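You operate a simulated robot arm through the tools that you are given. There is no shell and no other tool. Be economical: measure what you need, move in short steps, check, and stop when the job is done.

Carry out the task below with a simulated two-armed robot. There is one attempt and no reset: what you move stays moved.

JOB
Tighten the lock nuts of the white and grey machine feet.
Fine: hold each foot still until its paint lines meet; both end in the red tray. Set down upright: white machine foot, grey machine foot.

Only the result counts: the job must be done as asked and must still hold three seconds after the hand-in. Knocking over, shifting, dropping, spilling or breaking anything else fails it.

ROBOT AND FRAMES
Two 7-joint arms with fingered hands on one trunk, on a base that drives. Base frame: it is fixed to the floor where the robot stands at the start and does not move with it; the origin is under the middle of the robot, x ahead of it, y to its left, z up; the surface under the hand at the start is at about z = 820. Units: mm, rad, N and s.
The left shoulder is at the start at [60, 126, 1155], the right one opposite. With the tool pointing down near the work surface each hand reaches from about 360 to 720 mm from the robot's upright axis, wherever it stands, measured 20 degrees to its own side. Places, roughly: blue machine foot [1000, -750, 1500]; inside of the red parts tray [500, 500, 800]; lock nut [700, -400, 1100]. Payload 2.5 kg a hand.
Tool frame (each hand has its own): the origin (TCP) lies between the finger pads and is the grasp point; the fingertips stand 30 mm ahead of it; z points along the fingers, y is the line along which they close. Largest opening 104 mm; the body of the gripper starts 35 mm behind the TCP. The gripper is a hand of 5 fingers: y runs from the thumb to the fingers, the wrist lies at [-15, -104, -178] in the tool frame, and closing takes about 1.5 s.
Orientation is told as [roll, pitch, yaw] about the base's x, y, z axes, in that order, counted from this pose: with the fingers straight down and the wrist toward the robot, the tool's x, y and z point along [0, 1, 0], [1, 0, 0] and [0, 0, -1] of the base frame.

CONTROLS
- The arms move only by the tool move_arm. It takes "left_motion", "right_motion" or both (then of equal length, played together; a hand with none holds still); each is a list of rows, each an object (a shift or turn left out is 0, a gripper value left out holds the last) with "xyz": the shift along the tool's x, y, z in mm, a list of three; "angular": the turn, a rotation vector about the tool's x, y, z in rad, a list of three. In form: [{"xyz": [x, y, z], "angular": [ax, ay, az]}, ...]. A call has 1 to 10 rows; each row shifts and turns the commanded pose from where the row before left it, along the tool's axes as they then stand. "left_hand" and "right_hand" are, for a hand that has rows, the opening, from 0 (shut) to 1 (fully open), set as the call begins (left out, the last holds). Rows are played at 5 a second. More than 50 mm and 0.15 rad between two rows, or a gripper value outside its range, and nothing of the call is played. A pose out of reach is approached as far as the arm can. The call stops where the force on the tool passes 90 N (or 10 N more than at its start, if that is more) or the arm is blocked; 0.2 s more then pass. Each finger travels about 153 mm/s and halts on what it meets, pressing with about 24 N; the grip force reading is that of the motor and also rises with nothing between the fingers. The clock runs only during rows and for 0.2 s after the last one: add rows that do not move to give the fingers time. It gives the time, the measured TCP pose, the force on the tool (base axes), the opening and the grip force at its end, in the units of the frame above (readings bear some noise), with the torque about the TCP (base axes, N m) and any sound that the robot's microphone picked up.
- Cameras (640 x 400 px; columns grow to the right, rows downward): "scene" is now at [121.4, -0.7, 1349.4]; the picture's right is [-0.02, -1.00, 0.00], its down [-0.70, 0.01, -0.71] and it looks along [0.71, -0.01, -0.70] (base axes); focal length 231 px, centre (320, 200). "left" rides on the left gripper at [-80, -78, -141] in its tool frame; the picture's right is [-0.78, -0.30, 0.56], its down [0.53, -0.78, 0.33] and it looks along [0.33, 0.56, 0.76] (tool axes); focal length 247 px, centre (320, 200). "right" rides on the right gripper at [80, -78, -141] in its tool frame; the picture's right is [-0.78, 0.30, -0.56], its down [-0.53, -0.78, 0.33] and it looks along [-0.33, 0.56, 0.76] (tool axes); focal length 247 px, centre (320, 200).
- grab_frame(camera): a new picture of that camera. It takes no simulated time.
- slide_trunk(by): slides the trunk up (or, below 0, down) by that many mm; the arms and the scene camera ride with it, the base frame stays. It gives what a move gives, with no picture.
- roll_base(legs): drives the robot by 1 to 6 legs, each [ahead, left, turn to the left] in mm, mm and rad, along the robot's own axes; the way and the turn of a leg run together, so that a leg with both is an arc; at most 1500 mm and 3.142 rad a leg. The arms and the cameras ride along, it lands a little off, and it stops where it bumps. It gives what a move gives.
- set_grasp(shape, hand): the hand has 5 fingers and takes this shape, open, in about a second: jaw (thumb against the fingers, like two jaws); tri (thumb and two fingers); tip (a fingertip pinch); poke (one finger out to press); point (the index stretched); flat (the hand flat); cup (the hand cupped); fist (a fist). The gripper value then closes the fingers along that shape, each until it touches; the sizes above hold for jaw. It gives what a move gives, with no picture.
- turn_head(pan, tilt): turns the head with the scene camera to pan (to the left, within 1.501 rad either way) and tilt (down, from -0.506 to 1.204), counted from straight ahead of the robot. It gives what a move gives.
- locate(camera, pixels): for up to 12 pixels [column, row] of the newest picture of that camera ("zoom" is the newest enlarged one), the place [x, y, z] in the base frame of the surface seen there, good to about 2 mm. It takes no simulated time.
- close_up(camera, box): a new picture of the part [left, top, right, bottom] of that camera's present view, enlarged. It takes no simulated time.
- close_job(): hands the job in; it is judged then, once.

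Keep the steps short. Do not move on a guess: measure, check each grasp and each placing, and mend mistakes. In all there are 80 turns and 70 pictures (those below and enlarged ones count). Leave the grippers open and the arms clear of the work at the hand-in unless told otherwise, and finish with a single line.

The tools are called as name(argument=value, ...) on one line, values as JSON. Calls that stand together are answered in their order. move_arm: Moves the arms, as the interface text tells. Its arguments: {"type":"object","properties":{"left_motion":{"type":"array","items":{"type":"object","properties":{"xyz":{"type":"array","items":{"type":"number"}},"angular":{"type":"array","items":{"type":"number"}}}}},"left_hand":{"type":"number"},"right_motion":{"type":"array","items":{"type":"object","properties":{"xyz":{"type":"array","items":{"type":"number"}},"angular":{"type":"array","items":{"type":"number"}}}}},"right_hand":{"type":"number"}},"required":[]} The other tools are called the same way: slide_trunk (by) slides the trunk up or down; set_grasp (shape, hand) gives the hand a shape; roll_base (legs) drives the base; turn_head (pan, tilt) turns the head that bears the scene camera; grab_frame (camera) takes a picture; locate (camera, pixels) gives the place of the surface under pixels of a picture; close_up (camera, box) takes an enlarged picture of a part of a camera's view; close_job () hands the job in.

At the start:

```text
clock: 0.0
left_position: [434.2, 306.4, 1142.7]
left_tcp_rot: [0.0, 0.001, 0.001]
left_contact_force: [-0.3, -0.2, 0.1]
left_wrist_torque: [-0.01, -0.02, 0.01]
left_gripper_width: 103.9
left_grip_force: 0.1
left_shape: jaw
right_position: [524.2, -89.8, 1096.9]
right_tcp_rot: [0.001, 0.0, -0.001]
right_contact_force: [0.6, -0.6, 0.3]
right_wrist_torque: [0.0, 0.01, -0.01]
right_gripper_width: 103.7
right_grip_force: 0.1
right_shape: jaw
trunk travel left (down, up): [-550.0, 390.0]
robot x, y, heading: [-1.6, 0.4, -0.005]
head pan, tilt: [-0.017, 0.775]
```

scene: 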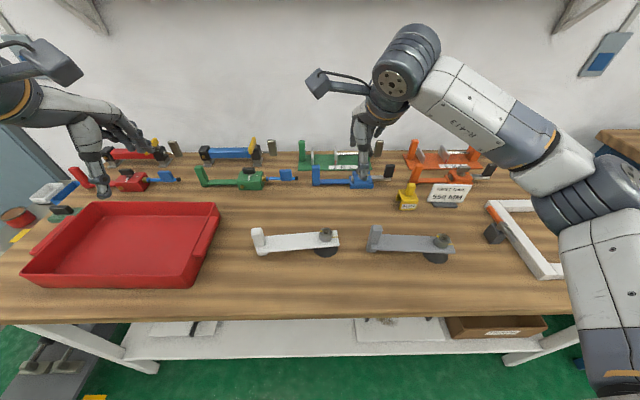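
right: 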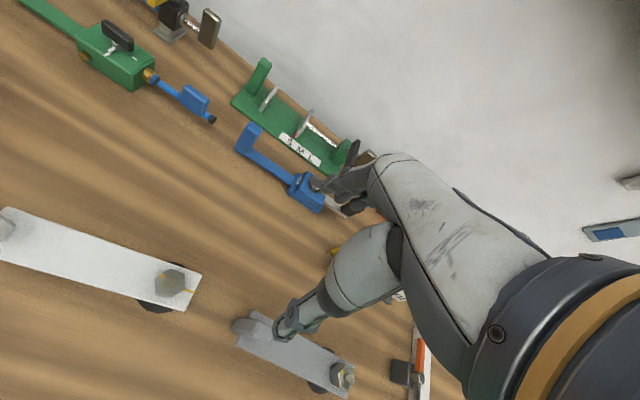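
left: 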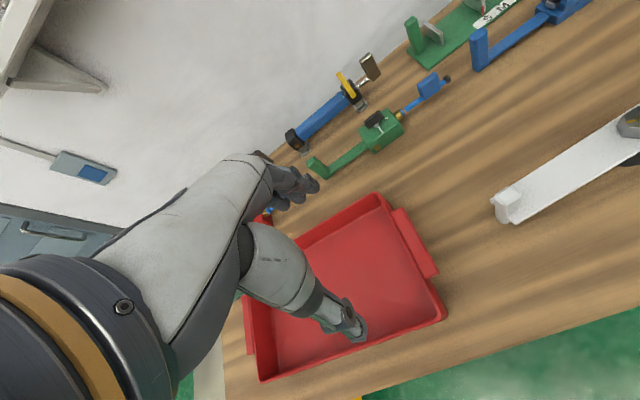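

I see the white foot near (295,242) and the grey one near (410,243). I'll enlarge both, plus the small sign and the tools behind them.

close_up(camera="scene", box=[240, 210, 360, 285])

close_up(camera="scene", box=[360, 180, 480, 275])

close_up(camera="scene", box=[290, 130, 510, 220])

close_up(camera="scene", box=[0, 130, 300, 310])

```text
5.33 times, centred on (300, 248) of scene
```

zoom: 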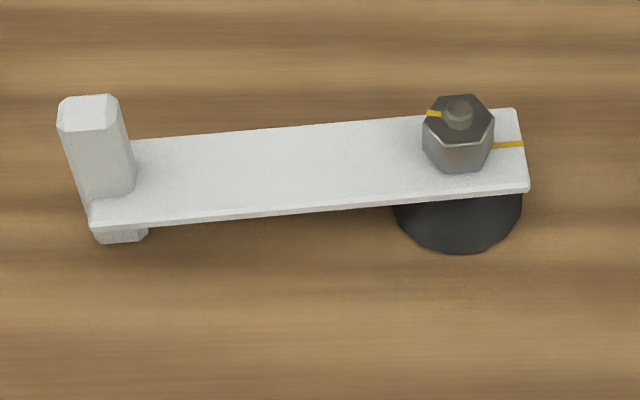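

```text
4.21 times, centred on (420, 228) of scene
```

zoom: 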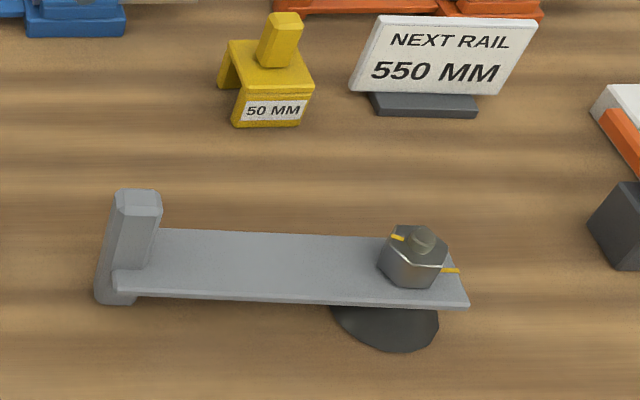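

```text
2.91 times, centred on (400, 175) of scene
```

zoom: 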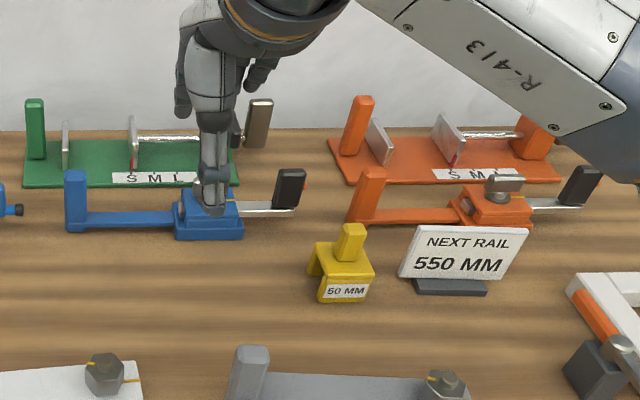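

```text
2.13 times, centred on (150, 220) of scene
```

zoom: 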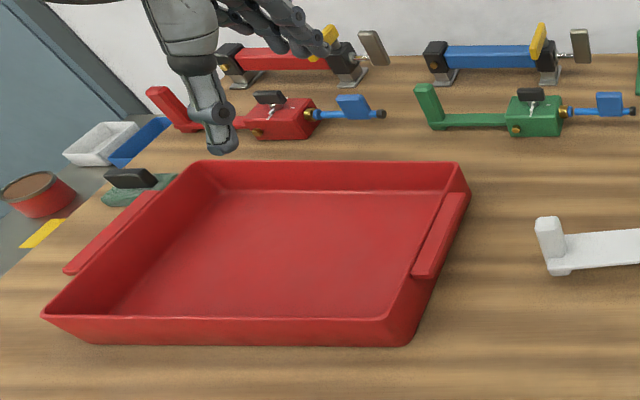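

I'll zoom on the white foot and measure it, since locating through a zoom is more precise.

close_up(camera="scene", box=[240, 210, 360, 285])

locate(camera="zoom", pixels=[[459, 105], [440, 104], [490, 120], [430, 135], [480, 150], [75, 112], [105, 112], [512, 115], [520, 185], [300, 165], [460, 235], [90, 215]])

locate(camera="scene", pixels=[[444.2, 237.5], [440, 236.5], [376.8, 228.7], [408, 243.4], [436.6, 260], [390, 240], [130, 245], [110, 286], [60, 205], [215, 205], [27, 280], [195, 280]])

```text
5.33 times, centred on (300, 248) of scene
```

zoom: 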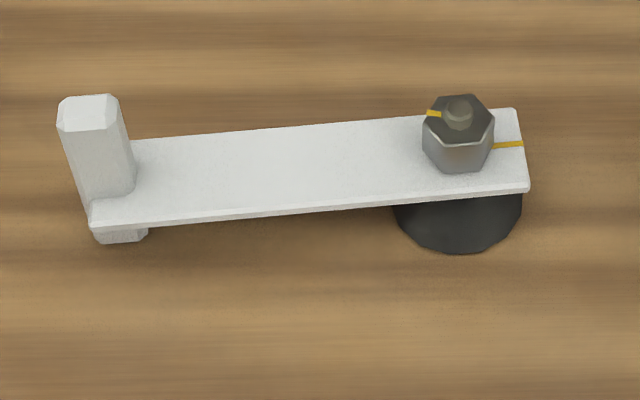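

```text
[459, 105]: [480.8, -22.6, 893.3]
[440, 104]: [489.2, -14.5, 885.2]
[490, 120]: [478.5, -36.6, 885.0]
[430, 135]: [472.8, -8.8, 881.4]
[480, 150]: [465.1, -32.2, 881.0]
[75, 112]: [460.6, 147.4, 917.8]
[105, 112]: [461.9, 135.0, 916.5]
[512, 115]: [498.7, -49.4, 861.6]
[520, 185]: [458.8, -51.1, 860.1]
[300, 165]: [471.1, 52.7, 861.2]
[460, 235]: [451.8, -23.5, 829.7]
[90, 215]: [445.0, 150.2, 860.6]
```

```text
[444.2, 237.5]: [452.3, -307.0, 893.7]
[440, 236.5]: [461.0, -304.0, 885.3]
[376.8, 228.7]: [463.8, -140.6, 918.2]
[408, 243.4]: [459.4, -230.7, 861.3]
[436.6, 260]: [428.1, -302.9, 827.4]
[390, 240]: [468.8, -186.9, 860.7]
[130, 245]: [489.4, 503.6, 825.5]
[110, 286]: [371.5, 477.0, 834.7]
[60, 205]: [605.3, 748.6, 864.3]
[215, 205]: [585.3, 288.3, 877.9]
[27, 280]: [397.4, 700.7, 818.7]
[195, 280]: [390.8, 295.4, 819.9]
```

Readings: the white post stands at about (461,141) with its top at z 917. The white nut is at about (478,-23) with its top at 885 and the plate at 861. I'll move the left hand above the post without touching it.

move_arm(left_motion=[{"xyz": [-33, 5.4, 36]}, {"xyz": [-33, 5.4, 36]}, {"xyz": [-33, 5.4, 36]}, {"xyz": [-33, 5.4, 36]}, {"xyz": [-33, 5.4, 36]}, {"xyz": [0, 0, 0]}, {"xyz": [0, 0, 0]}], left_hand=1)

grab_frame(camera="left")

grab_frame(camera="scene")

```text
clock: 1.6
left_position: [459.0, 141.8, 962.3]
left_tcp_rot: [-0.001, 0.0, -0.001]
left_contact_force: [-0.1, -0.9, 0.0]
left_wrist_torque: [0.0, -0.01, -0.01]
left_gripper_width: 103.6
left_grip_force: 0.0
left_shape: jaw
right_position: [524.1, -89.0, 1096.1]
right_tcp_rot: [0.0, 0.0, 0.001]
right_contact_force: [0.4, -0.6, -0.5]
right_wrist_torque: [0.0, 0.01, -0.03]
right_gripper_width: 103.3
right_grip_force: 0.2
right_shape: jaw
trunk travel left (down, up): [-550.0, 390.0]
robot x, y, heading: [1.3, -0.1, -0.005]
head pan, tilt: [-0.017, 0.775]
```

```text
61 pictures are left
```

left: 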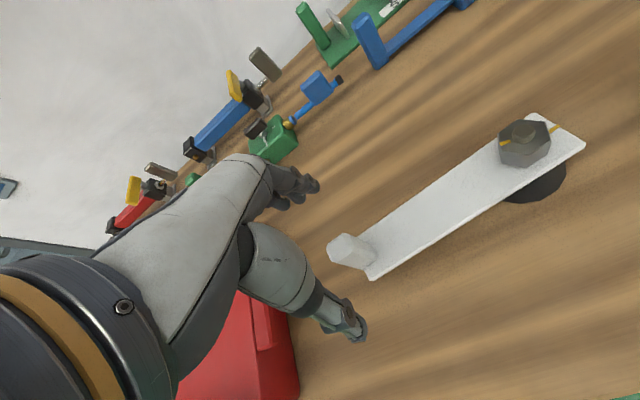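

```text
60 pictures are left
```

scene: 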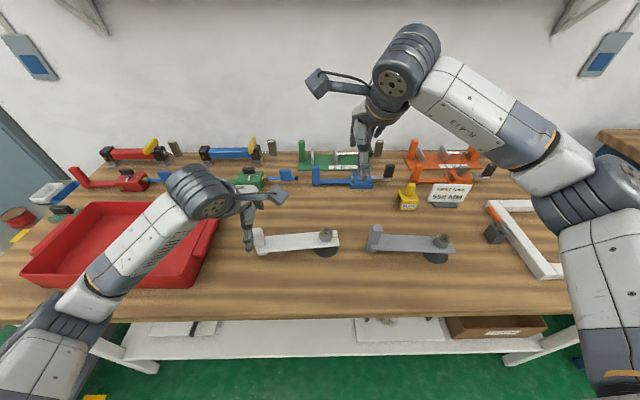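

The post top is at about (345,245) in the left view, nearly under the TCP. I'll check its exact centre and the nut line directions from this camera.

close_up(camera="left", box=[300, 100, 620, 300])

locate(camera="left", pixels=[[332, 246], [345, 236], [360, 246], [348, 256], [370, 277], [525, 132], [504, 142], [510, 126], [538, 122], [548, 132], [500, 140], [556, 127]])

```text
2.00 times, centred on (460, 200) of left
```

zoom: 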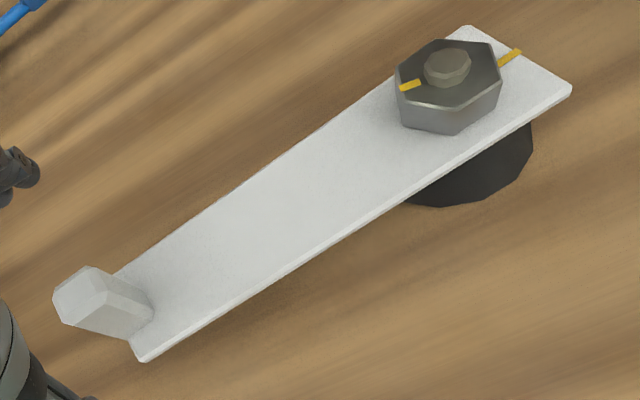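

```text
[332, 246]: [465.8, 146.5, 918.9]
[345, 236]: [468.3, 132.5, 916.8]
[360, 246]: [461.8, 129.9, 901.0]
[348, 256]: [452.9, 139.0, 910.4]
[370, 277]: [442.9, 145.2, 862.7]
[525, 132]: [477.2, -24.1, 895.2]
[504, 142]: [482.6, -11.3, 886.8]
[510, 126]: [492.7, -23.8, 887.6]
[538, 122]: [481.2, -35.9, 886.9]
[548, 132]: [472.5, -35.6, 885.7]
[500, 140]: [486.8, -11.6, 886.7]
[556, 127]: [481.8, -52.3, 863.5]
```

The post centre is about (462,140) and the stud is at (477,-24). The nut line points about 23° from +y toward +x, and the plate line about 7° from -y, so it needs roughly 150° clockwise. The flat normals lie at yaw 67°, 7° and -53°. I'll lower the left hand onto the post and close it.

move_arm(left_motion=[{"xyz": [-1, 2, 32]}, {"xyz": [0, 0, 31]}, {"xyz": [0, 0, 0]}, {"xyz": [0, 0, 0]}])

move_arm(left_motion=[{"xyz": [0, 0, 0]}, {"xyz": [0, 0, 0]}, {"xyz": [0, 0, 0]}, {"xyz": [0, 0, 0]}, {"xyz": [0, 0, 0]}, {"xyz": [0, 0, 0]}, {"xyz": [0, 0, 0]}, {"xyz": [0, 0, 0]}], left_hand=0)

grab_frame(camera="left")

```text
clock: 2.6
left_position: [462.8, 141.0, 898.7]
left_tcp_rot: [0.001, -0.001, 0.0]
left_contact_force: [0.1, -0.3, -0.2]
left_wrist_torque: [-0.02, 0.03, 0.01]
left_gripper_width: 103.8
left_grip_force: 0.2
left_shape: jaw
right_position: [523.5, -88.1, 1096.2]
right_tcp_rot: [-0.001, 0.0, -0.001]
right_contact_force: [0.2, -0.4, 0.3]
right_wrist_torque: [0.01, 0.0, 0.02]
right_gripper_width: 103.7
right_grip_force: 0.0
right_shape: jaw
trunk travel left (down, up): [-550.0, 390.0]
robot x, y, heading: [1.6, 2.8, 0.001]
head pan, tilt: [-0.017, 0.775]
```

```text
clock: 4.4
left_position: [462.2, 141.2, 898.7]
left_tcp_rot: [0.001, 0.0, 0.0]
left_contact_force: [-0.1, 0.7, -1.0]
left_wrist_torque: [0.01, -0.03, -0.01]
left_gripper_width: 15.7
left_grip_force: 24.2
left_shape: jaw
right_position: [524.1, -90.3, 1097.0]
right_tcp_rot: [-0.001, 0.0, 0.0]
right_contact_force: [0.3, -0.2, 1.0]
right_wrist_torque: [-0.01, 0.0, -0.01]
right_gripper_width: 103.9
right_grip_force: 0.0
right_shape: jaw
trunk travel left (down, up): [-550.0, 390.0]
robot x, y, heading: [2.2, 2.1, -0.002]
head pan, tilt: [-0.017, 0.775]
```

```text
58 pictures are left
```

left: 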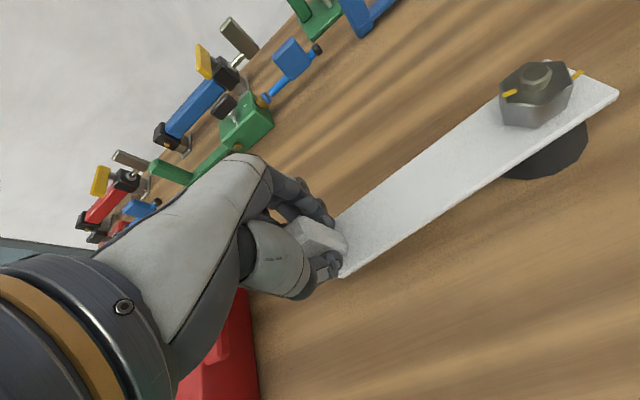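

The post is gripped (15.7 mm, 24 N). Next I'll turn the right hand to yaw +67° in the air.

move_arm(right_motion=[{"angular": [0, 0, -0.146]}, {"angular": [0, 0, -0.146]}, {"angular": [0, 0, -0.146]}, {"angular": [0, 0, -0.146]}, {"angular": [0, 0, -0.146]}, {"angular": [0, 0, -0.146]}, {"angular": [0, 0, -0.146]}, {"angular": [0, 0, -0.147]}, {"xyz": [0, 0, 0]}, {"xyz": [0, 0, 0]}])

```text
clock: 6.6
left_position: [461.9, 140.8, 899.1]
left_tcp_rot: [-0.001, 0.0, 0.0]
left_contact_force: [0.0, 0.3, -0.7]
left_wrist_torque: [0.03, -0.01, 0.0]
left_gripper_width: 16.0
left_grip_force: 25.0
left_shape: jaw
right_position: [524.0, -90.0, 1096.1]
right_tcp_rot: [-0.001, -0.001, 0.684]
right_contact_force: [-0.5, 0.5, 0.5]
right_wrist_torque: [-0.02, -0.01, -0.01]
right_gripper_width: 103.7
right_grip_force: 0.0
right_shape: jaw
right hand out of reach, approached as far as the arm can: row 6, 7, 8
trunk travel left (down, up): [-550.0, 390.0]
robot x, y, heading: [0.2, -4.0, 0.002]
head pan, tilt: [-0.017, 0.775]
```

Yaw stopped at 0.684 here. I'll turn back by 0.28 to find out whether the commanded pose was clipped.

move_arm(right_motion=[{"angular": [0, 0, 0.14]}, {"angular": [0, 0, 0.14]}, {"xyz": [0, 0, 0]}])

```text
clock: 7.4
left_position: [461.9, 141.9, 899.2]
left_tcp_rot: [0.0, 0.0, 0.0]
left_contact_force: [-0.1, -0.1, 0.9]
left_wrist_torque: [0.01, -0.06, -0.02]
left_gripper_width: 15.9
left_grip_force: 23.7
left_shape: jaw
right_position: [524.1, -89.4, 1097.2]
right_tcp_rot: [0.0, 0.0, 0.399]
right_contact_force: [0.4, -0.1, -0.3]
right_wrist_torque: [0.04, -0.03, -0.02]
right_gripper_width: 103.9
right_grip_force: 0.0
right_shape: jaw
trunk travel left (down, up): [-550.0, 390.0]
robot x, y, heading: [1.2, -1.2, 0.003]
head pan, tilt: [-0.017, 0.775]
```

The command is clipped to what the arm reaches. I'll move above the nut at z 965, then test how far yaw goes there.

move_arm(right_motion=[{"xyz": [19.6, -4.4, 33]}, {"xyz": [19.6, -4.4, 33]}, {"xyz": [19.6, -4.4, 33]}, {"xyz": [19.6, -4.4, 33]}, {"angular": [0, 0, -0.146]}, {"angular": [0, 0, -0.146]}, {"angular": [0, 0, -0.146]}, {"angular": [0, 0, -0.146]}, {"angular": [0, 0, -0.146]}, {"xyz": [0, 0, 0]}])

grab_frame(camera="right")

```text
clock: 9.6
left_position: [462.0, 141.5, 898.9]
left_tcp_rot: [0.0, -0.001, 0.0]
left_contact_force: [-1.0, 1.0, 0.3]
left_wrist_torque: [0.03, -0.06, 0.0]
left_gripper_width: 16.1
left_grip_force: 24.0
left_shape: jaw
right_position: [477.1, -25.5, 965.0]
right_tcp_rot: [0.0, 0.0, 0.938]
right_contact_force: [-0.9, -0.8, 0.5]
right_wrist_torque: [0.03, 0.01, 0.0]
right_gripper_width: 103.5
right_grip_force: 0.0
right_shape: jaw
right hand out of reach, approached as far as the arm can: row 9
trunk travel left (down, up): [-550.0, 390.0]
robot x, y, heading: [-1.7, 1.6, 0.003]
head pan, tilt: [-0.017, 0.775]
```

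```text
57 pictures are left
```

right: 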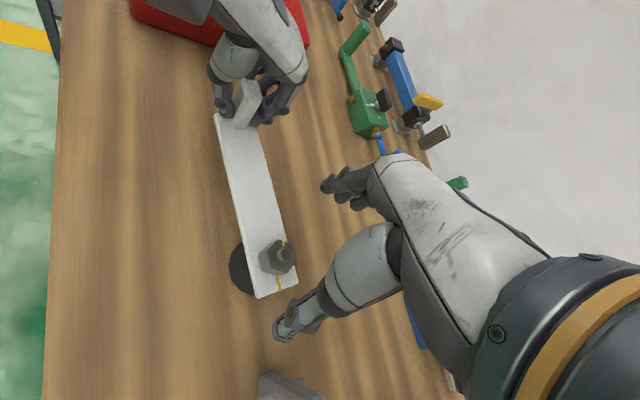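

At this height yaw reaches 0.938. I'll enlarge the nut to fix its line and flats.

close_up(camera="right", box=[220, 210, 340, 310])

locate(camera="right", pixels=[[281, 254], [283, 243], [279, 284], [261, 266], [294, 262], [240, 80], [254, 90]])

```text
4.00 times, centred on (280, 260) of right
```

zoom: 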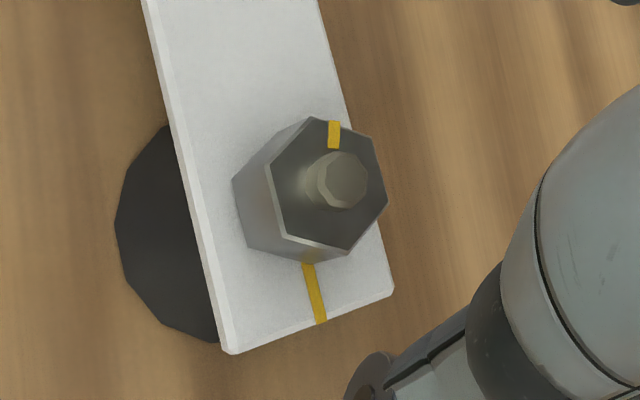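

```text
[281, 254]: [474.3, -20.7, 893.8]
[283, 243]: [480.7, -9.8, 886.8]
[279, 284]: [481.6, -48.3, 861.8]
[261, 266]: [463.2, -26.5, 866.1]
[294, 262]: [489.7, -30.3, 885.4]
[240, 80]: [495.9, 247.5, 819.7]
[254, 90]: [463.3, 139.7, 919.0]
```

locate(camera="zoom", pixels=[[313, 121], [370, 141], [384, 196], [347, 244], [287, 232], [270, 169], [335, 124], [333, 146], [308, 266], [319, 319], [342, 180]])

```text
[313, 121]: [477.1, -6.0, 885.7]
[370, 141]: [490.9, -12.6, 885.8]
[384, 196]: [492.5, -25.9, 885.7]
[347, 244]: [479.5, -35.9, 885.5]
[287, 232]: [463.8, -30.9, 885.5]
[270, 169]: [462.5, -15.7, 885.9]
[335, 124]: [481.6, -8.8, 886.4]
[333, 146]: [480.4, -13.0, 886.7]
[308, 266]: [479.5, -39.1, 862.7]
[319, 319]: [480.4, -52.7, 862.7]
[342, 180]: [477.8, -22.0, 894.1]
```

The nut centre is (477.7,-21.2) with flat normals at about 6.5°+60k. The line is at about 70° and the plate line at -85°, so about 153° clockwise. I'll lower over the nut with the fingers open and try for more yaw.

move_arm(right_motion=[{"xyz": [1.9, 3.6, 34]}, {"xyz": [0, 0, 34]}, {"angular": [0, 0, -0.12]}, {"angular": [0, 0, -0.107]}, {"xyz": [0, 0, 0]}, {"xyz": [0, 0, 0]}], right_hand=1)

```text
clock: 11.0
left_position: [461.7, 141.2, 898.5]
left_tcp_rot: [0.0, -0.001, 0.001]
left_contact_force: [0.1, 0.4, -0.6]
left_wrist_torque: [0.0, -0.03, -0.01]
left_gripper_width: 15.8
left_grip_force: 23.9
left_shape: jaw
right_position: [457.2, -9.9, 900.6]
right_tcp_rot: [-0.012, -0.014, 1.037]
right_contact_force: [-0.1, 0.1, -0.8]
right_wrist_torque: [0.01, 0.01, -0.01]
right_gripper_width: 103.8
right_grip_force: 0.1
right_shape: jaw
right hand out of reach, approached as far as the arm can: row 3, 4
trunk travel left (down, up): [-550.0, 390.0]
robot x, y, heading: [-1.0, -2.4, 0.002]
head pan, tilt: [-0.017, 0.775]
```

That yaw is out of reach and the hand drifted sideways without touching anything. I'll re-centre and turn to yaw 0.117 to line up with the flats.

move_arm(right_motion=[{"xyz": [-23.4, 0.7, 0], "angular": [0.014, 0.012, 0.09]}, {"angular": [0, 0, 0.1383]}, {"angular": [0, 0, 0.1383]}, {"angular": [0, 0, 0.1383]}, {"angular": [0, 0, 0.1383]}, {"angular": [0, 0, 0.1383]}, {"angular": [0, 0, 0.1383]}, {"xyz": [0, 0, 3]}, {"xyz": [0, 0, 0]}])

grab_frame(camera="right")

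```text
clock: 13.0
left_position: [461.9, 141.0, 897.7]
left_tcp_rot: [-0.001, 0.0, 0.0]
left_contact_force: [0.2, -0.2, 0.1]
left_wrist_torque: [0.0, -0.03, -0.01]
left_gripper_width: 15.7
left_grip_force: 23.7
left_shape: jaw
right_position: [480.1, -21.2, 897.6]
right_tcp_rot: [0.001, 0.001, 0.114]
right_contact_force: [0.2, 1.1, -0.5]
right_wrist_torque: [-0.01, 0.0, -0.01]
right_gripper_width: 104.1
right_grip_force: 0.0
right_shape: jaw
trunk travel left (down, up): [-550.0, 390.0]
robot x, y, heading: [1.5, -1.4, -0.001]
head pan, tilt: [-0.017, 0.775]
```

```text
55 pictures are left
```

right: 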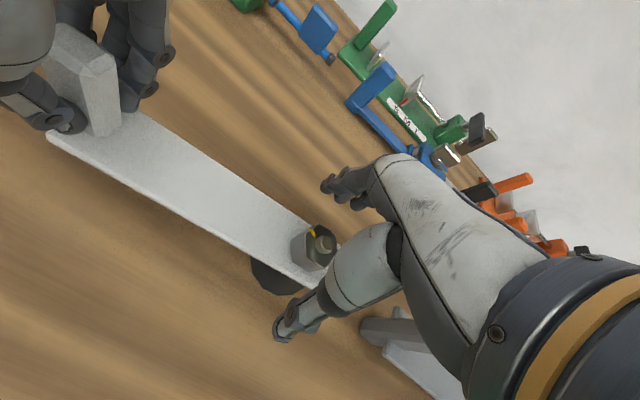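

I'm centred to within 2.4 mm, so I'll shift back by that and close on the nut.

move_arm(right_motion=[{"xyz": [0, -2.4, 1]}, {"xyz": [0, 0, 0]}], right_hand=1)

move_arm(right_motion=[{"xyz": [0, 0, 0]}, {"xyz": [0, 0, 0]}, {"xyz": [0, 0, 0]}, {"xyz": [0, 0, 0]}, {"xyz": [0, 0, 0]}, {"xyz": [0, 0, 0]}, {"xyz": [0, 0, 0]}, {"xyz": [0, 0, 0]}], right_hand=0)

close_up(camera="right", box=[240, 170, 400, 310])

```text
clock: 13.6
left_position: [462.3, 140.9, 899.3]
left_tcp_rot: [0.0, 0.0, 0.0]
left_contact_force: [-0.1, 0.0, 0.5]
left_wrist_torque: [0.01, -0.03, -0.01]
left_gripper_width: 15.8
left_grip_force: 24.5
left_shape: jaw
right_position: [476.0, -19.3, 897.0]
right_tcp_rot: [-0.001, -0.001, 0.115]
right_contact_force: [0.4, -0.4, 0.3]
right_wrist_torque: [-0.03, 0.02, -0.03]
right_gripper_width: 103.8
right_grip_force: 0.1
right_shape: jaw
trunk travel left (down, up): [-550.0, 390.0]
robot x, y, heading: [-0.7, 1.6, -0.002]
head pan, tilt: [-0.017, 0.775]
```

```text
clock: 15.4
left_position: [461.5, 141.0, 898.7]
left_tcp_rot: [0.001, 0.001, 0.001]
left_contact_force: [-0.6, -0.8, -0.9]
left_wrist_torque: [-0.02, -0.01, 0.01]
left_gripper_width: 15.9
left_grip_force: 24.0
left_shape: jaw
right_position: [477.0, -19.3, 896.1]
right_tcp_rot: [0.001, 0.0, 0.116]
right_contact_force: [-0.9, 1.6, 0.0]
right_wrist_torque: [0.06, 0.02, -0.01]
right_gripper_width: 25.2
right_grip_force: 23.5
right_shape: jaw
trunk travel left (down, up): [-550.0, 390.0]
robot x, y, heading: [-0.3, 0.0, -0.002]
head pan, tilt: [-0.017, 0.775]
```

```text
2.86 times, centred on (320, 240) of right
```

zoom: 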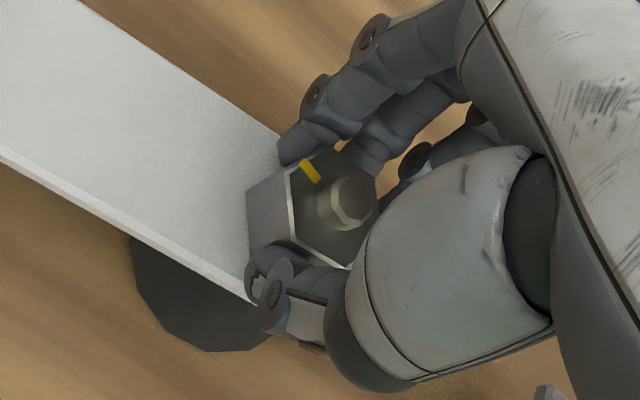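

The nut is gripped (25.2 mm). I'll turn clockwise by 0.46 rad and watch the torque.

move_arm(right_motion=[{"angular": [0, 0, 0.115]}, {"angular": [0, 0, 0.115]}, {"angular": [0, 0, 0.115]}, {"angular": [0, 0, 0.115]}, {"xyz": [0, 0, 0]}])

close_up(camera="right", box=[240, 170, 400, 310])

```text
clock: 16.6
left_position: [463.0, 140.2, 900.1]
left_tcp_rot: [-0.001, 0.0, -0.002]
left_contact_force: [1.4, -7.2, 0.5]
left_wrist_torque: [-0.15, -0.05, -0.09]
left_gripper_width: 16.0
left_grip_force: 23.6
left_shape: jaw
right_position: [478.2, -19.7, 897.0]
right_tcp_rot: [0.002, 0.001, -0.346]
right_contact_force: [0.1, 7.5, 0.4]
right_wrist_torque: [0.15, -0.04, 0.13]
right_gripper_width: 24.6
right_grip_force: 24.1
right_shape: jaw
trunk travel left (down, up): [-550.0, 390.0]
robot x, y, heading: [0.7, -0.1, 0.001]
head pan, tilt: [-0.017, 0.775]
```

```text
2.86 times, centred on (320, 240) of right
```

zoom: 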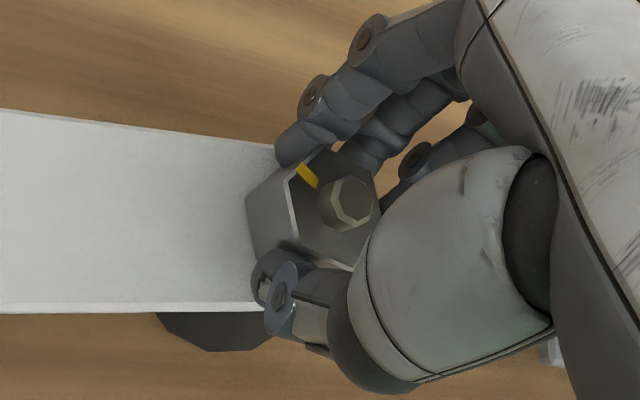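

The nut follows the hand and the foot stays held. I'll open, turn back by 60° to yaw 0.70 and regrip.

move_arm(right_motion=[{"xyz": [0, 0, 0]}, {"xyz": [0, 0, 0]}, {"xyz": [0, 0, 0]}, {"angular": [0, 0, -0.1495]}, {"angular": [0, 0, -0.1495]}, {"angular": [0, 0, -0.1495]}, {"angular": [0, 0, -0.1495]}, {"angular": [0, 0, -0.1495]}, {"angular": [0, 0, -0.1495]}, {"angular": [0, 0, -0.1495]}], right_hand=1)

move_arm(right_motion=[{"xyz": [0, 0, 0]}, {"xyz": [0, 0, 0]}, {"xyz": [0, 0, 0]}, {"xyz": [0, 0, 0]}, {"xyz": [0, 0, 0]}, {"xyz": [0, 0, 0]}, {"xyz": [0, 0, 0]}, {"xyz": [0, 0, 0]}], right_hand=0)

close_up(camera="right", box=[240, 170, 400, 310])

```text
clock: 18.8
left_position: [462.3, 141.7, 899.5]
left_tcp_rot: [0.0, 0.001, 0.0]
left_contact_force: [-0.3, 0.9, -0.5]
left_wrist_torque: [0.0, -0.03, 0.04]
left_gripper_width: 15.9
left_grip_force: 24.0
left_shape: jaw
right_position: [475.8, -20.8, 896.5]
right_tcp_rot: [0.003, 0.001, 0.703]
right_contact_force: [-0.3, 0.9, -1.1]
right_wrist_torque: [-0.04, 0.02, 0.0]
right_gripper_width: 103.6
right_grip_force: 0.1
right_shape: jaw
trunk travel left (down, up): [-550.0, 390.0]
robot x, y, heading: [-2.4, -0.0, -0.0]
head pan, tilt: [-0.017, 0.775]
```

```text
clock: 20.6
left_position: [461.4, 141.6, 899.6]
left_tcp_rot: [-0.001, 0.001, 0.0]
left_contact_force: [0.2, 0.9, 0.8]
left_wrist_torque: [0.03, -0.06, 0.07]
left_gripper_width: 15.8
left_grip_force: 24.4
left_shape: jaw
right_position: [476.6, -20.6, 895.5]
right_tcp_rot: [0.001, 0.001, 0.702]
right_contact_force: [-1.0, -1.8, -0.3]
right_wrist_torque: [-0.01, 0.0, -0.02]
right_gripper_width: 22.9
right_grip_force: 24.7
right_shape: jaw
trunk travel left (down, up): [-550.0, 390.0]
robot x, y, heading: [-2.1, 1.1, 0.0]
head pan, tilt: [-0.017, 0.775]
```

```text
2.86 times, centred on (320, 240) of right
```

zoom: 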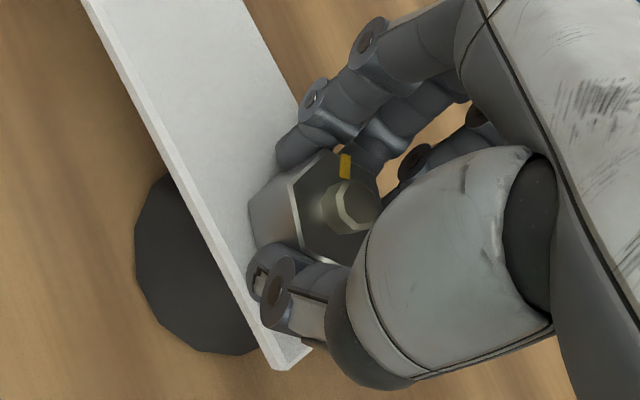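

The grip is good on the next pair of flats. I'll turn clockwise 1.12 rad.

move_arm(right_motion=[{"angular": [0, 0, 0.14]}, {"angular": [0, 0, 0.14]}, {"angular": [0, 0, 0.14]}, {"angular": [0, 0, 0.14]}, {"angular": [0, 0, 0.14]}, {"angular": [0, 0, 0.14]}, {"angular": [0, 0, 0.14]}, {"angular": [0, 0, 0.14]}, {"xyz": [0, 0, 0]}])

move_arm(right_motion=[{"xyz": [0, 0, 0]}, {"xyz": [0, 0, 0]}, {"xyz": [0, 0, 0]}, {"angular": [0, 0, -0.1495]}, {"angular": [0, 0, -0.1495]}, {"angular": [0, 0, -0.1495]}, {"angular": [0, 0, -0.1495]}, {"angular": [0, 0, -0.1495]}, {"angular": [0, 0, -0.1495]}, {"angular": [0, 0, -0.1495]}], right_hand=1)

close_up(camera="right", box=[240, 170, 400, 310])

```text
clock: 22.6
left_position: [462.7, 139.8, 899.3]
left_tcp_rot: [-0.001, 0.0, 0.001]
left_contact_force: [1.0, -10.2, 0.1]
left_wrist_torque: [-0.24, -0.03, -0.15]
left_gripper_width: 15.8
left_grip_force: 24.0
left_shape: jaw
right_position: [476.9, -20.2, 896.5]
right_tcp_rot: [0.001, 0.001, -0.419]
right_contact_force: [-0.7, 9.2, -0.3]
right_wrist_torque: [0.18, 0.0, 0.12]
right_gripper_width: 22.7
right_grip_force: 24.1
right_shape: jaw
trunk travel left (down, up): [-550.0, 390.0]
robot x, y, heading: [2.4, -2.9, 0.002]
head pan, tilt: [-0.017, 0.775]
```

```text
clock: 24.8
left_position: [462.5, 140.4, 900.4]
left_tcp_rot: [0.0, 0.001, -0.001]
left_contact_force: [-0.4, 1.6, 0.4]
left_wrist_torque: [0.05, -0.09, 0.03]
left_gripper_width: 15.9
left_grip_force: 24.1
left_shape: jaw
right_position: [477.9, -21.9, 897.3]
right_tcp_rot: [0.002, -0.001, 0.633]
right_contact_force: [0.0, 0.3, -0.6]
right_wrist_torque: [0.0, -0.03, 0.03]
right_gripper_width: 103.3
right_grip_force: 0.0
right_shape: jaw
trunk travel left (down, up): [-550.0, 390.0]
robot x, y, heading: [-0.6, 1.3, -0.001]
head pan, tilt: [-0.017, 0.775]
```

```text
2.86 times, centred on (320, 240) of right
```

zoom: 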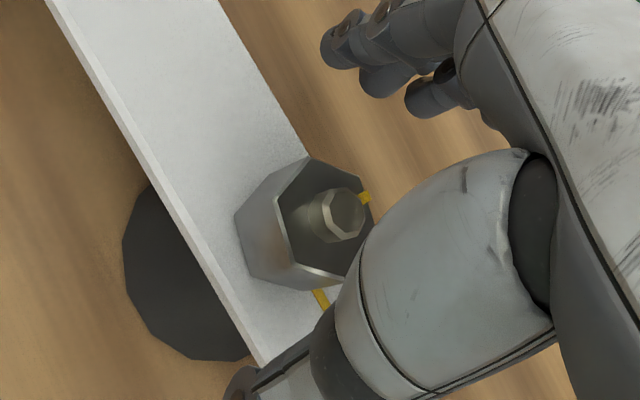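

I'll measure the nut line, nut corners and plate line now.

locate(camera="zoom", pixels=[[311, 161], [360, 173], [276, 211], [291, 264], [342, 284], [363, 201], [367, 195], [315, 294], [325, 306], [343, 213]])

```text
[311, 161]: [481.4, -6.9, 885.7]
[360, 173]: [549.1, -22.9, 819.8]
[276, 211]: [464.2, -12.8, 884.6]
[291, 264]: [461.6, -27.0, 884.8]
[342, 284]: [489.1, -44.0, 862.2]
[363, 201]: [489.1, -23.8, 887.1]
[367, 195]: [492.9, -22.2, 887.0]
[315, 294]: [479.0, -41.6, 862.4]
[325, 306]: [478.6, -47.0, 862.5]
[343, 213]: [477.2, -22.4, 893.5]
```

The line is now at about -6° and the flats at about 50°, so roughly 77° has been turned and about 80° remains. I'll turn on to yaw 0.86 and regrip.

move_arm(right_motion=[{"angular": [0, 0, -0.115]}, {"angular": [0, 0, -0.115]}, {"xyz": [0, 0, 0]}], right_hand=1)

move_arm(right_motion=[{"xyz": [0, 0, 0]}, {"xyz": [0, 0, 0]}, {"xyz": [0, 0, 0]}, {"xyz": [0, 0, 0]}, {"xyz": [0, 0, 0]}, {"xyz": [0, 0, 0]}, {"xyz": [0, 0, 0]}, {"xyz": [0, 0, 0]}], right_hand=0)

close_up(camera="right", box=[240, 170, 400, 310])

```text
clock: 25.6
left_position: [461.5, 141.3, 898.3]
left_tcp_rot: [0.0, -0.002, 0.0]
left_contact_force: [0.1, 0.6, 0.8]
left_wrist_torque: [0.03, -0.06, 0.02]
left_gripper_width: 16.1
left_grip_force: 24.2
left_shape: jaw
right_position: [478.6, -21.7, 896.8]
right_tcp_rot: [0.002, 0.0, 0.861]
right_contact_force: [-0.2, 0.6, 0.0]
right_wrist_torque: [0.01, -0.01, -0.02]
right_gripper_width: 104.0
right_grip_force: 0.1
right_shape: jaw
trunk travel left (down, up): [-550.0, 390.0]
robot x, y, heading: [-0.4, 0.8, 0.001]
head pan, tilt: [-0.017, 0.775]
```

```text
clock: 27.4
left_position: [461.7, 141.3, 898.9]
left_tcp_rot: [0.001, 0.001, 0.0]
left_contact_force: [-0.3, 1.0, -0.5]
left_wrist_torque: [0.04, -0.07, 0.03]
left_gripper_width: 16.0
left_grip_force: 24.1
left_shape: jaw
right_position: [478.6, -20.9, 895.7]
right_tcp_rot: [0.0, 0.001, 0.858]
right_contact_force: [-1.1, -2.1, -0.9]
right_wrist_torque: [-0.03, 0.05, 0.0]
right_gripper_width: 25.0
right_grip_force: 24.5
right_shape: jaw
trunk travel left (down, up): [-550.0, 390.0]
robot x, y, heading: [2.0, 0.8, -0.0]
head pan, tilt: [-0.017, 0.775]
```

```text
2.86 times, centred on (320, 240) of right
```

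zoom: 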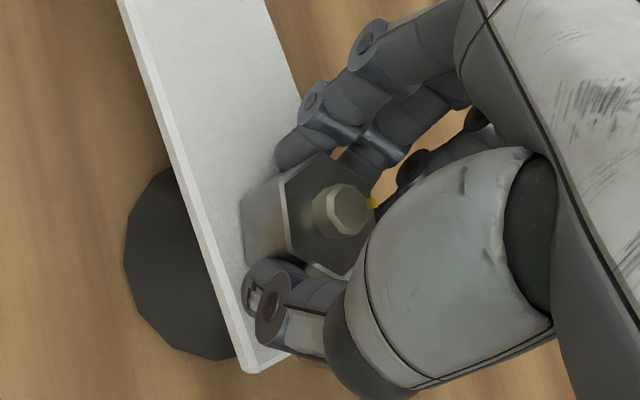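

Gripped well. I'll turn clockwise 1.26 rad and then check from the left camera.

move_arm(right_motion=[{"angular": [0, 0, 0.14]}, {"angular": [0, 0, 0.14]}, {"angular": [0, 0, 0.14]}, {"angular": [0, 0, 0.14]}, {"angular": [0, 0, 0.14]}, {"angular": [0, 0, 0.14]}, {"angular": [0, 0, 0.14]}, {"angular": [0, 0, 0.14]}, {"angular": [0, 0, 0.14]}, {"xyz": [0, 0, 0]}])

close_up(camera="right", box=[240, 170, 400, 310])

close_up(camera="left", box=[440, 20, 640, 160])

```text
clock: 29.6
left_position: [461.8, 141.0, 899.8]
left_tcp_rot: [-0.001, 0.0, -0.001]
left_contact_force: [0.6, -6.2, 0.0]
left_wrist_torque: [-0.16, -0.03, -0.1]
left_gripper_width: 15.8
left_grip_force: 24.5
left_shape: jaw
right_position: [477.9, -20.8, 895.9]
right_tcp_rot: [0.002, 0.001, -0.403]
right_contact_force: [-1.0, 5.7, -0.1]
right_wrist_torque: [0.09, -0.09, 0.1]
right_gripper_width: 24.4
right_grip_force: 23.5
right_shape: jaw
trunk travel left (down, up): [-550.0, 390.0]
robot x, y, heading: [-2.1, -1.7, -0.002]
head pan, tilt: [-0.017, 0.775]
```

```text
2.86 times, centred on (320, 240) of right
```

zoom: 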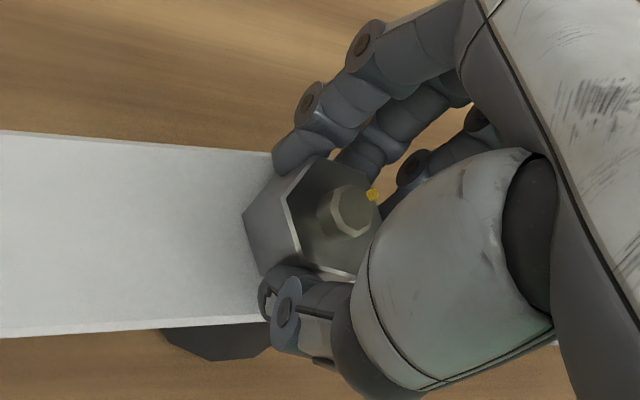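

```text
2.86 times, centred on (540, 90) of left
```

zoom: 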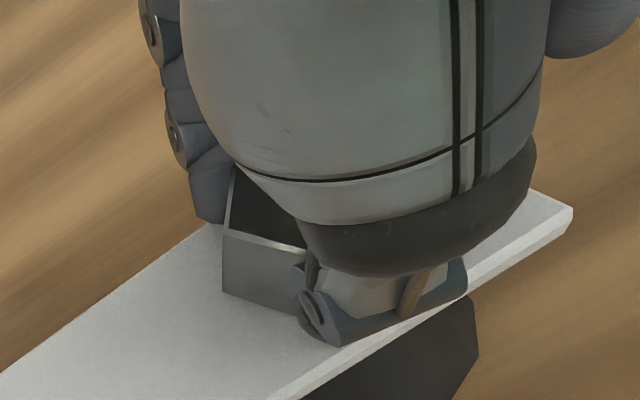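

move_arm(right_motion=[{"angular": [0, 0, 0.1]}, {"xyz": [0, 0, 0]}, {"xyz": [0, 0, 0]}])

move_arm(right_motion=[{"xyz": [0, 0, 0]}, {"xyz": [0, 0, 0]}, {"xyz": [0, 0, 0]}, {"xyz": [0, 0, 0]}, {"xyz": [0, 0, -35]}, {"xyz": [0, 0, -35]}, {"xyz": [0, 0, 0]}], right_hand=1)

close_up(camera="right", box=[220, 180, 380, 300])

close_up(camera="left", box=[480, 30, 640, 150])

```text
clock: 30.4
left_position: [461.9, 141.9, 898.0]
left_tcp_rot: [0.0, -0.001, 0.0]
left_contact_force: [1.4, -6.1, -0.6]
left_wrist_torque: [-0.11, -0.06, -0.09]
left_gripper_width: 15.9
left_grip_force: 24.3
left_shape: jaw
right_position: [476.6, -22.4, 896.3]
right_tcp_rot: [0.0, 0.002, -0.501]
right_contact_force: [-1.1, 5.1, -0.1]
right_wrist_torque: [0.14, -0.05, 0.06]
right_gripper_width: 24.2
right_grip_force: 24.1
right_shape: jaw
trunk travel left (down, up): [-550.0, 390.0]
robot x, y, heading: [0.8, 1.6, 0.004]
head pan, tilt: [-0.017, 0.775]
```

```text
clock: 32.0
left_position: [461.2, 141.2, 899.5]
left_tcp_rot: [0.0, -0.001, -0.002]
left_contact_force: [0.6, 2.2, -0.1]
left_wrist_torque: [0.04, -0.05, 0.04]
left_gripper_width: 15.9
left_grip_force: 23.9
left_shape: jaw
right_position: [474.4, -21.6, 968.6]
right_tcp_rot: [0.001, 0.002, -0.503]
right_contact_force: [-0.1, 0.6, 0.9]
right_wrist_torque: [0.03, -0.03, -0.03]
right_gripper_width: 103.7
right_grip_force: 0.0
right_shape: jaw
trunk travel left (down, up): [-550.0, 390.0]
robot x, y, heading: [-1.2, -2.2, 0.001]
head pan, tilt: [-0.017, 0.775]
```

```text
3.33 times, centred on (300, 240) of right
```

zoom: 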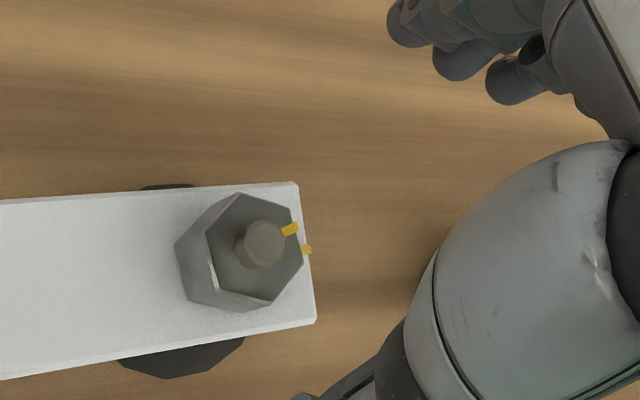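

```text
3.33 times, centred on (560, 90) of left
```

zoom: 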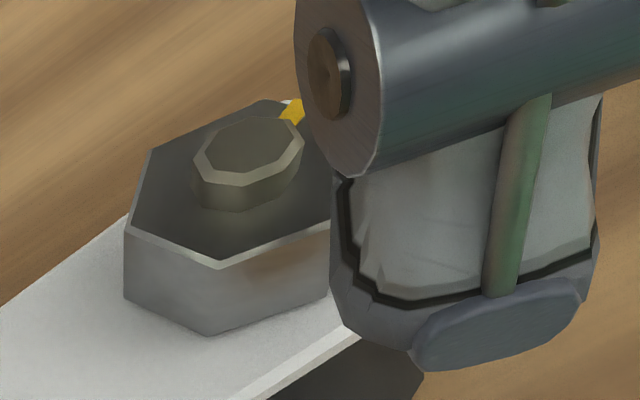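

Nearly aligned. I'll measure the exact remainder with a tighter zoom.

close_up(camera="right", box=[250, 220, 330, 280])

locate(camera="zoom", pixels=[[280, 89], [385, 143], [424, 263], [343, 354], [228, 313], [206, 193], [372, 182], [398, 173], [419, 220], [440, 218]])

```text
6.67 times, centred on (290, 250) of right
```

zoom: 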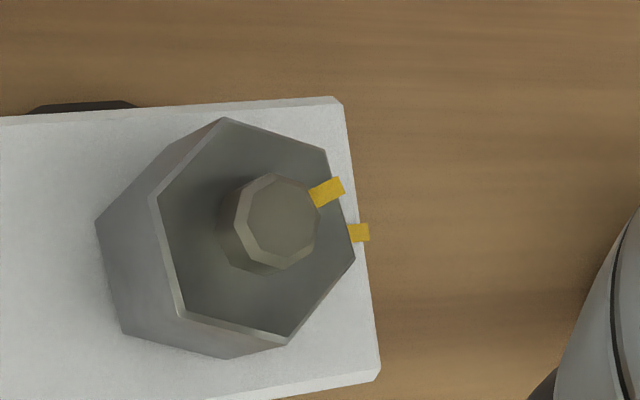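

```text
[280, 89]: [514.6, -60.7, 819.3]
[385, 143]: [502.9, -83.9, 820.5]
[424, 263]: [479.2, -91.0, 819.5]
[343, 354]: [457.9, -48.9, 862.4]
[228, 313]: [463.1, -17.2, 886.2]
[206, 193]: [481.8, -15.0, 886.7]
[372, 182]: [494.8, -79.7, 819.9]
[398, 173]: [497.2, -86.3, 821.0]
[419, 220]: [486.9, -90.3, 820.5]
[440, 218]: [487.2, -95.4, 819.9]
```

locate(camera="zoom", pixels=[[224, 122], [322, 153], [350, 257], [287, 332], [187, 310], [162, 197], [316, 198], [340, 187], [352, 233], [367, 232], [278, 222]])

```text
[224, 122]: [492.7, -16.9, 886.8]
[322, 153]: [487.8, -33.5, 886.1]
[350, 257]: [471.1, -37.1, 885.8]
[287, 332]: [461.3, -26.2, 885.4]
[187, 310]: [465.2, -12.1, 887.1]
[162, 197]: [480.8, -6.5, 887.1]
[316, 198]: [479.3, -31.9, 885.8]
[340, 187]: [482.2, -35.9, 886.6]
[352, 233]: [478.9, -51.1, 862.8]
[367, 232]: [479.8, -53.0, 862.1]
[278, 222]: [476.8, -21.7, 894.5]
```

The line is at -70° and the plate line at -85°, so about 14° remains. The flats are at -15°. I'll regrip at yaw -0.26.

move_arm(right_motion=[{"angular": [0, 0, -0.12]}, {"angular": [0, 0, -0.12]}, {"xyz": [0, 1, 36]}, {"xyz": [0, 0, 36]}, {"xyz": [0, 0, 0]}, {"xyz": [0, 0, 0]}], right_hand=1)

move_arm(right_motion=[{"xyz": [0, 0, 0]}, {"xyz": [0, 0, 0]}, {"xyz": [0, 0, 0]}, {"xyz": [0, 0, 0]}, {"xyz": [0, 0, 0]}, {"xyz": [0, 0, 0]}, {"xyz": [0, 0, 0]}, {"xyz": [0, 0, 0]}], right_hand=0)

move_arm(right_motion=[{"angular": [0, 0, 0.11]}, {"angular": [0, 0, 0.11]}, {"angular": [0, 0, 0.11]}, {"xyz": [0, 0, 0]}, {"xyz": [0, 0, 0]}])

close_up(camera="right", box=[240, 190, 360, 280])

```text
clock: 33.4
left_position: [462.5, 141.8, 899.1]
left_tcp_rot: [0.002, -0.001, 0.002]
left_contact_force: [-0.1, 0.2, -0.7]
left_wrist_torque: [0.01, -0.05, 0.03]
left_gripper_width: 16.1
left_grip_force: 24.4
left_shape: jaw
right_position: [475.0, -21.1, 895.8]
right_tcp_rot: [0.001, 0.001, -0.261]
right_contact_force: [0.3, -0.1, 0.4]
right_wrist_torque: [0.02, 0.03, 0.02]
right_gripper_width: 103.7
right_grip_force: 0.2
right_shape: jaw
trunk travel left (down, up): [-550.0, 390.0]
robot x, y, heading: [-1.8, 0.3, 0.004]
head pan, tilt: [-0.017, 0.775]
```

```text
clock: 35.2
left_position: [461.7, 141.6, 899.2]
left_tcp_rot: [-0.001, -0.001, 0.0]
left_contact_force: [0.2, -1.9, 0.7]
left_wrist_torque: [-0.03, -0.02, -0.05]
left_gripper_width: 15.9
left_grip_force: 23.8
left_shape: jaw
right_position: [475.7, -21.3, 894.8]
right_tcp_rot: [-0.001, 0.002, -0.259]
right_contact_force: [-0.5, 2.5, 0.5]
right_wrist_torque: [0.08, 0.0, 0.02]
right_gripper_width: 25.7
right_grip_force: 23.7
right_shape: jaw
trunk travel left (down, up): [-550.0, 390.0]
robot x, y, heading: [-0.8, 1.1, -0.001]
head pan, tilt: [-0.017, 0.775]
```

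```text
clock: 36.4
left_position: [462.7, 141.4, 899.2]
left_tcp_rot: [-0.002, -0.002, 0.0]
left_contact_force: [0.8, -6.7, 1.5]
left_wrist_torque: [-0.13, -0.07, -0.07]
left_gripper_width: 16.0
left_grip_force: 24.1
left_shape: jaw
right_position: [476.2, -20.2, 895.1]
right_tcp_rot: [0.0, 0.0, -0.59]
right_contact_force: [-0.5, 7.2, 1.1]
right_wrist_torque: [0.09, -0.05, 0.1]
right_gripper_width: 25.1
right_grip_force: 24.4
right_shape: jaw
trunk travel left (down, up): [-550.0, 390.0]
robot x, y, heading: [0.7, -2.6, -0.001]
head pan, tilt: [-0.017, 0.775]
```

```text
4.44 times, centred on (300, 235) of right
```

zoom: 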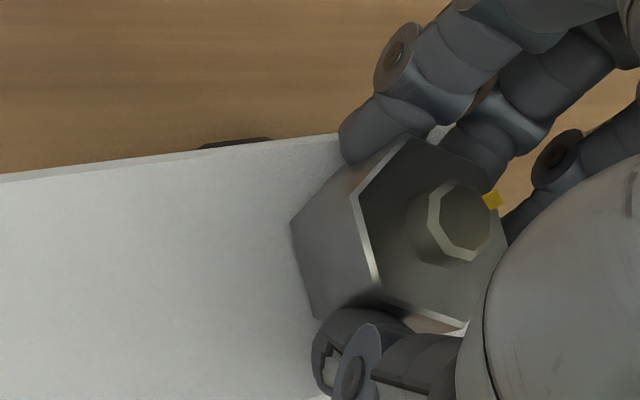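

I'll open, lift and measure again.

move_arm(right_motion=[{"xyz": [0, 0, 0]}, {"xyz": [0, 0, 0]}, {"xyz": [0, 0, 0]}, {"xyz": [0, 0, 0]}, {"xyz": [0, 0, -35]}, {"xyz": [0, 0, -35]}, {"xyz": [0, 0, 0]}], right_hand=1)

close_up(camera="right", box=[250, 220, 330, 280])

```text
clock: 38.0
left_position: [462.3, 140.6, 900.2]
left_tcp_rot: [0.001, -0.001, 0.0]
left_contact_force: [-0.3, 1.6, 0.2]
left_wrist_torque: [0.07, -0.1, 0.01]
left_gripper_width: 15.8
left_grip_force: 24.0
left_shape: jaw
right_position: [475.9, -18.7, 966.0]
right_tcp_rot: [-0.001, 0.002, -0.59]
right_contact_force: [1.0, 0.1, 0.5]
right_wrist_torque: [-0.02, -0.03, 0.01]
right_gripper_width: 103.8
right_grip_force: 0.1
right_shape: jaw
trunk travel left (down, up): [-550.0, 390.0]
robot x, y, heading: [1.3, 1.2, 0.001]
head pan, tilt: [-0.017, 0.775]
```

```text
6.67 times, centred on (290, 250) of right
```

zoom: 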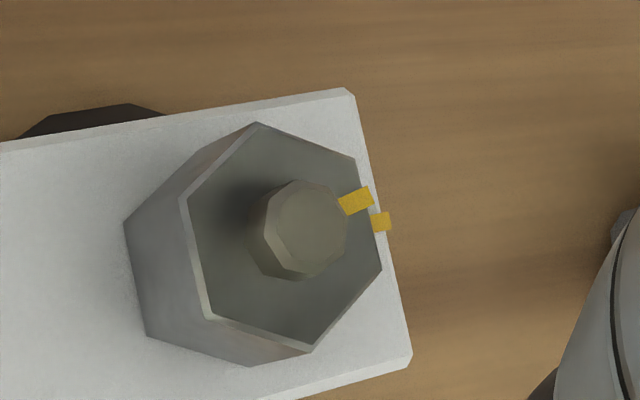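

locate(camera="zoom", pixels=[[257, 127], [352, 160], [377, 268], [311, 343], [214, 317], [194, 203], [347, 207], [369, 194], [378, 222], [386, 221]])

```text
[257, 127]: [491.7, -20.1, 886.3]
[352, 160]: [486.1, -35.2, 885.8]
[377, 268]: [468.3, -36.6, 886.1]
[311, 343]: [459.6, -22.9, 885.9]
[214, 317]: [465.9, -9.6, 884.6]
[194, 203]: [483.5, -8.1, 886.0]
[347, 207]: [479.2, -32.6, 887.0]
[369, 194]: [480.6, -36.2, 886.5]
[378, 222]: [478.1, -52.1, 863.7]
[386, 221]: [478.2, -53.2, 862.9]
```

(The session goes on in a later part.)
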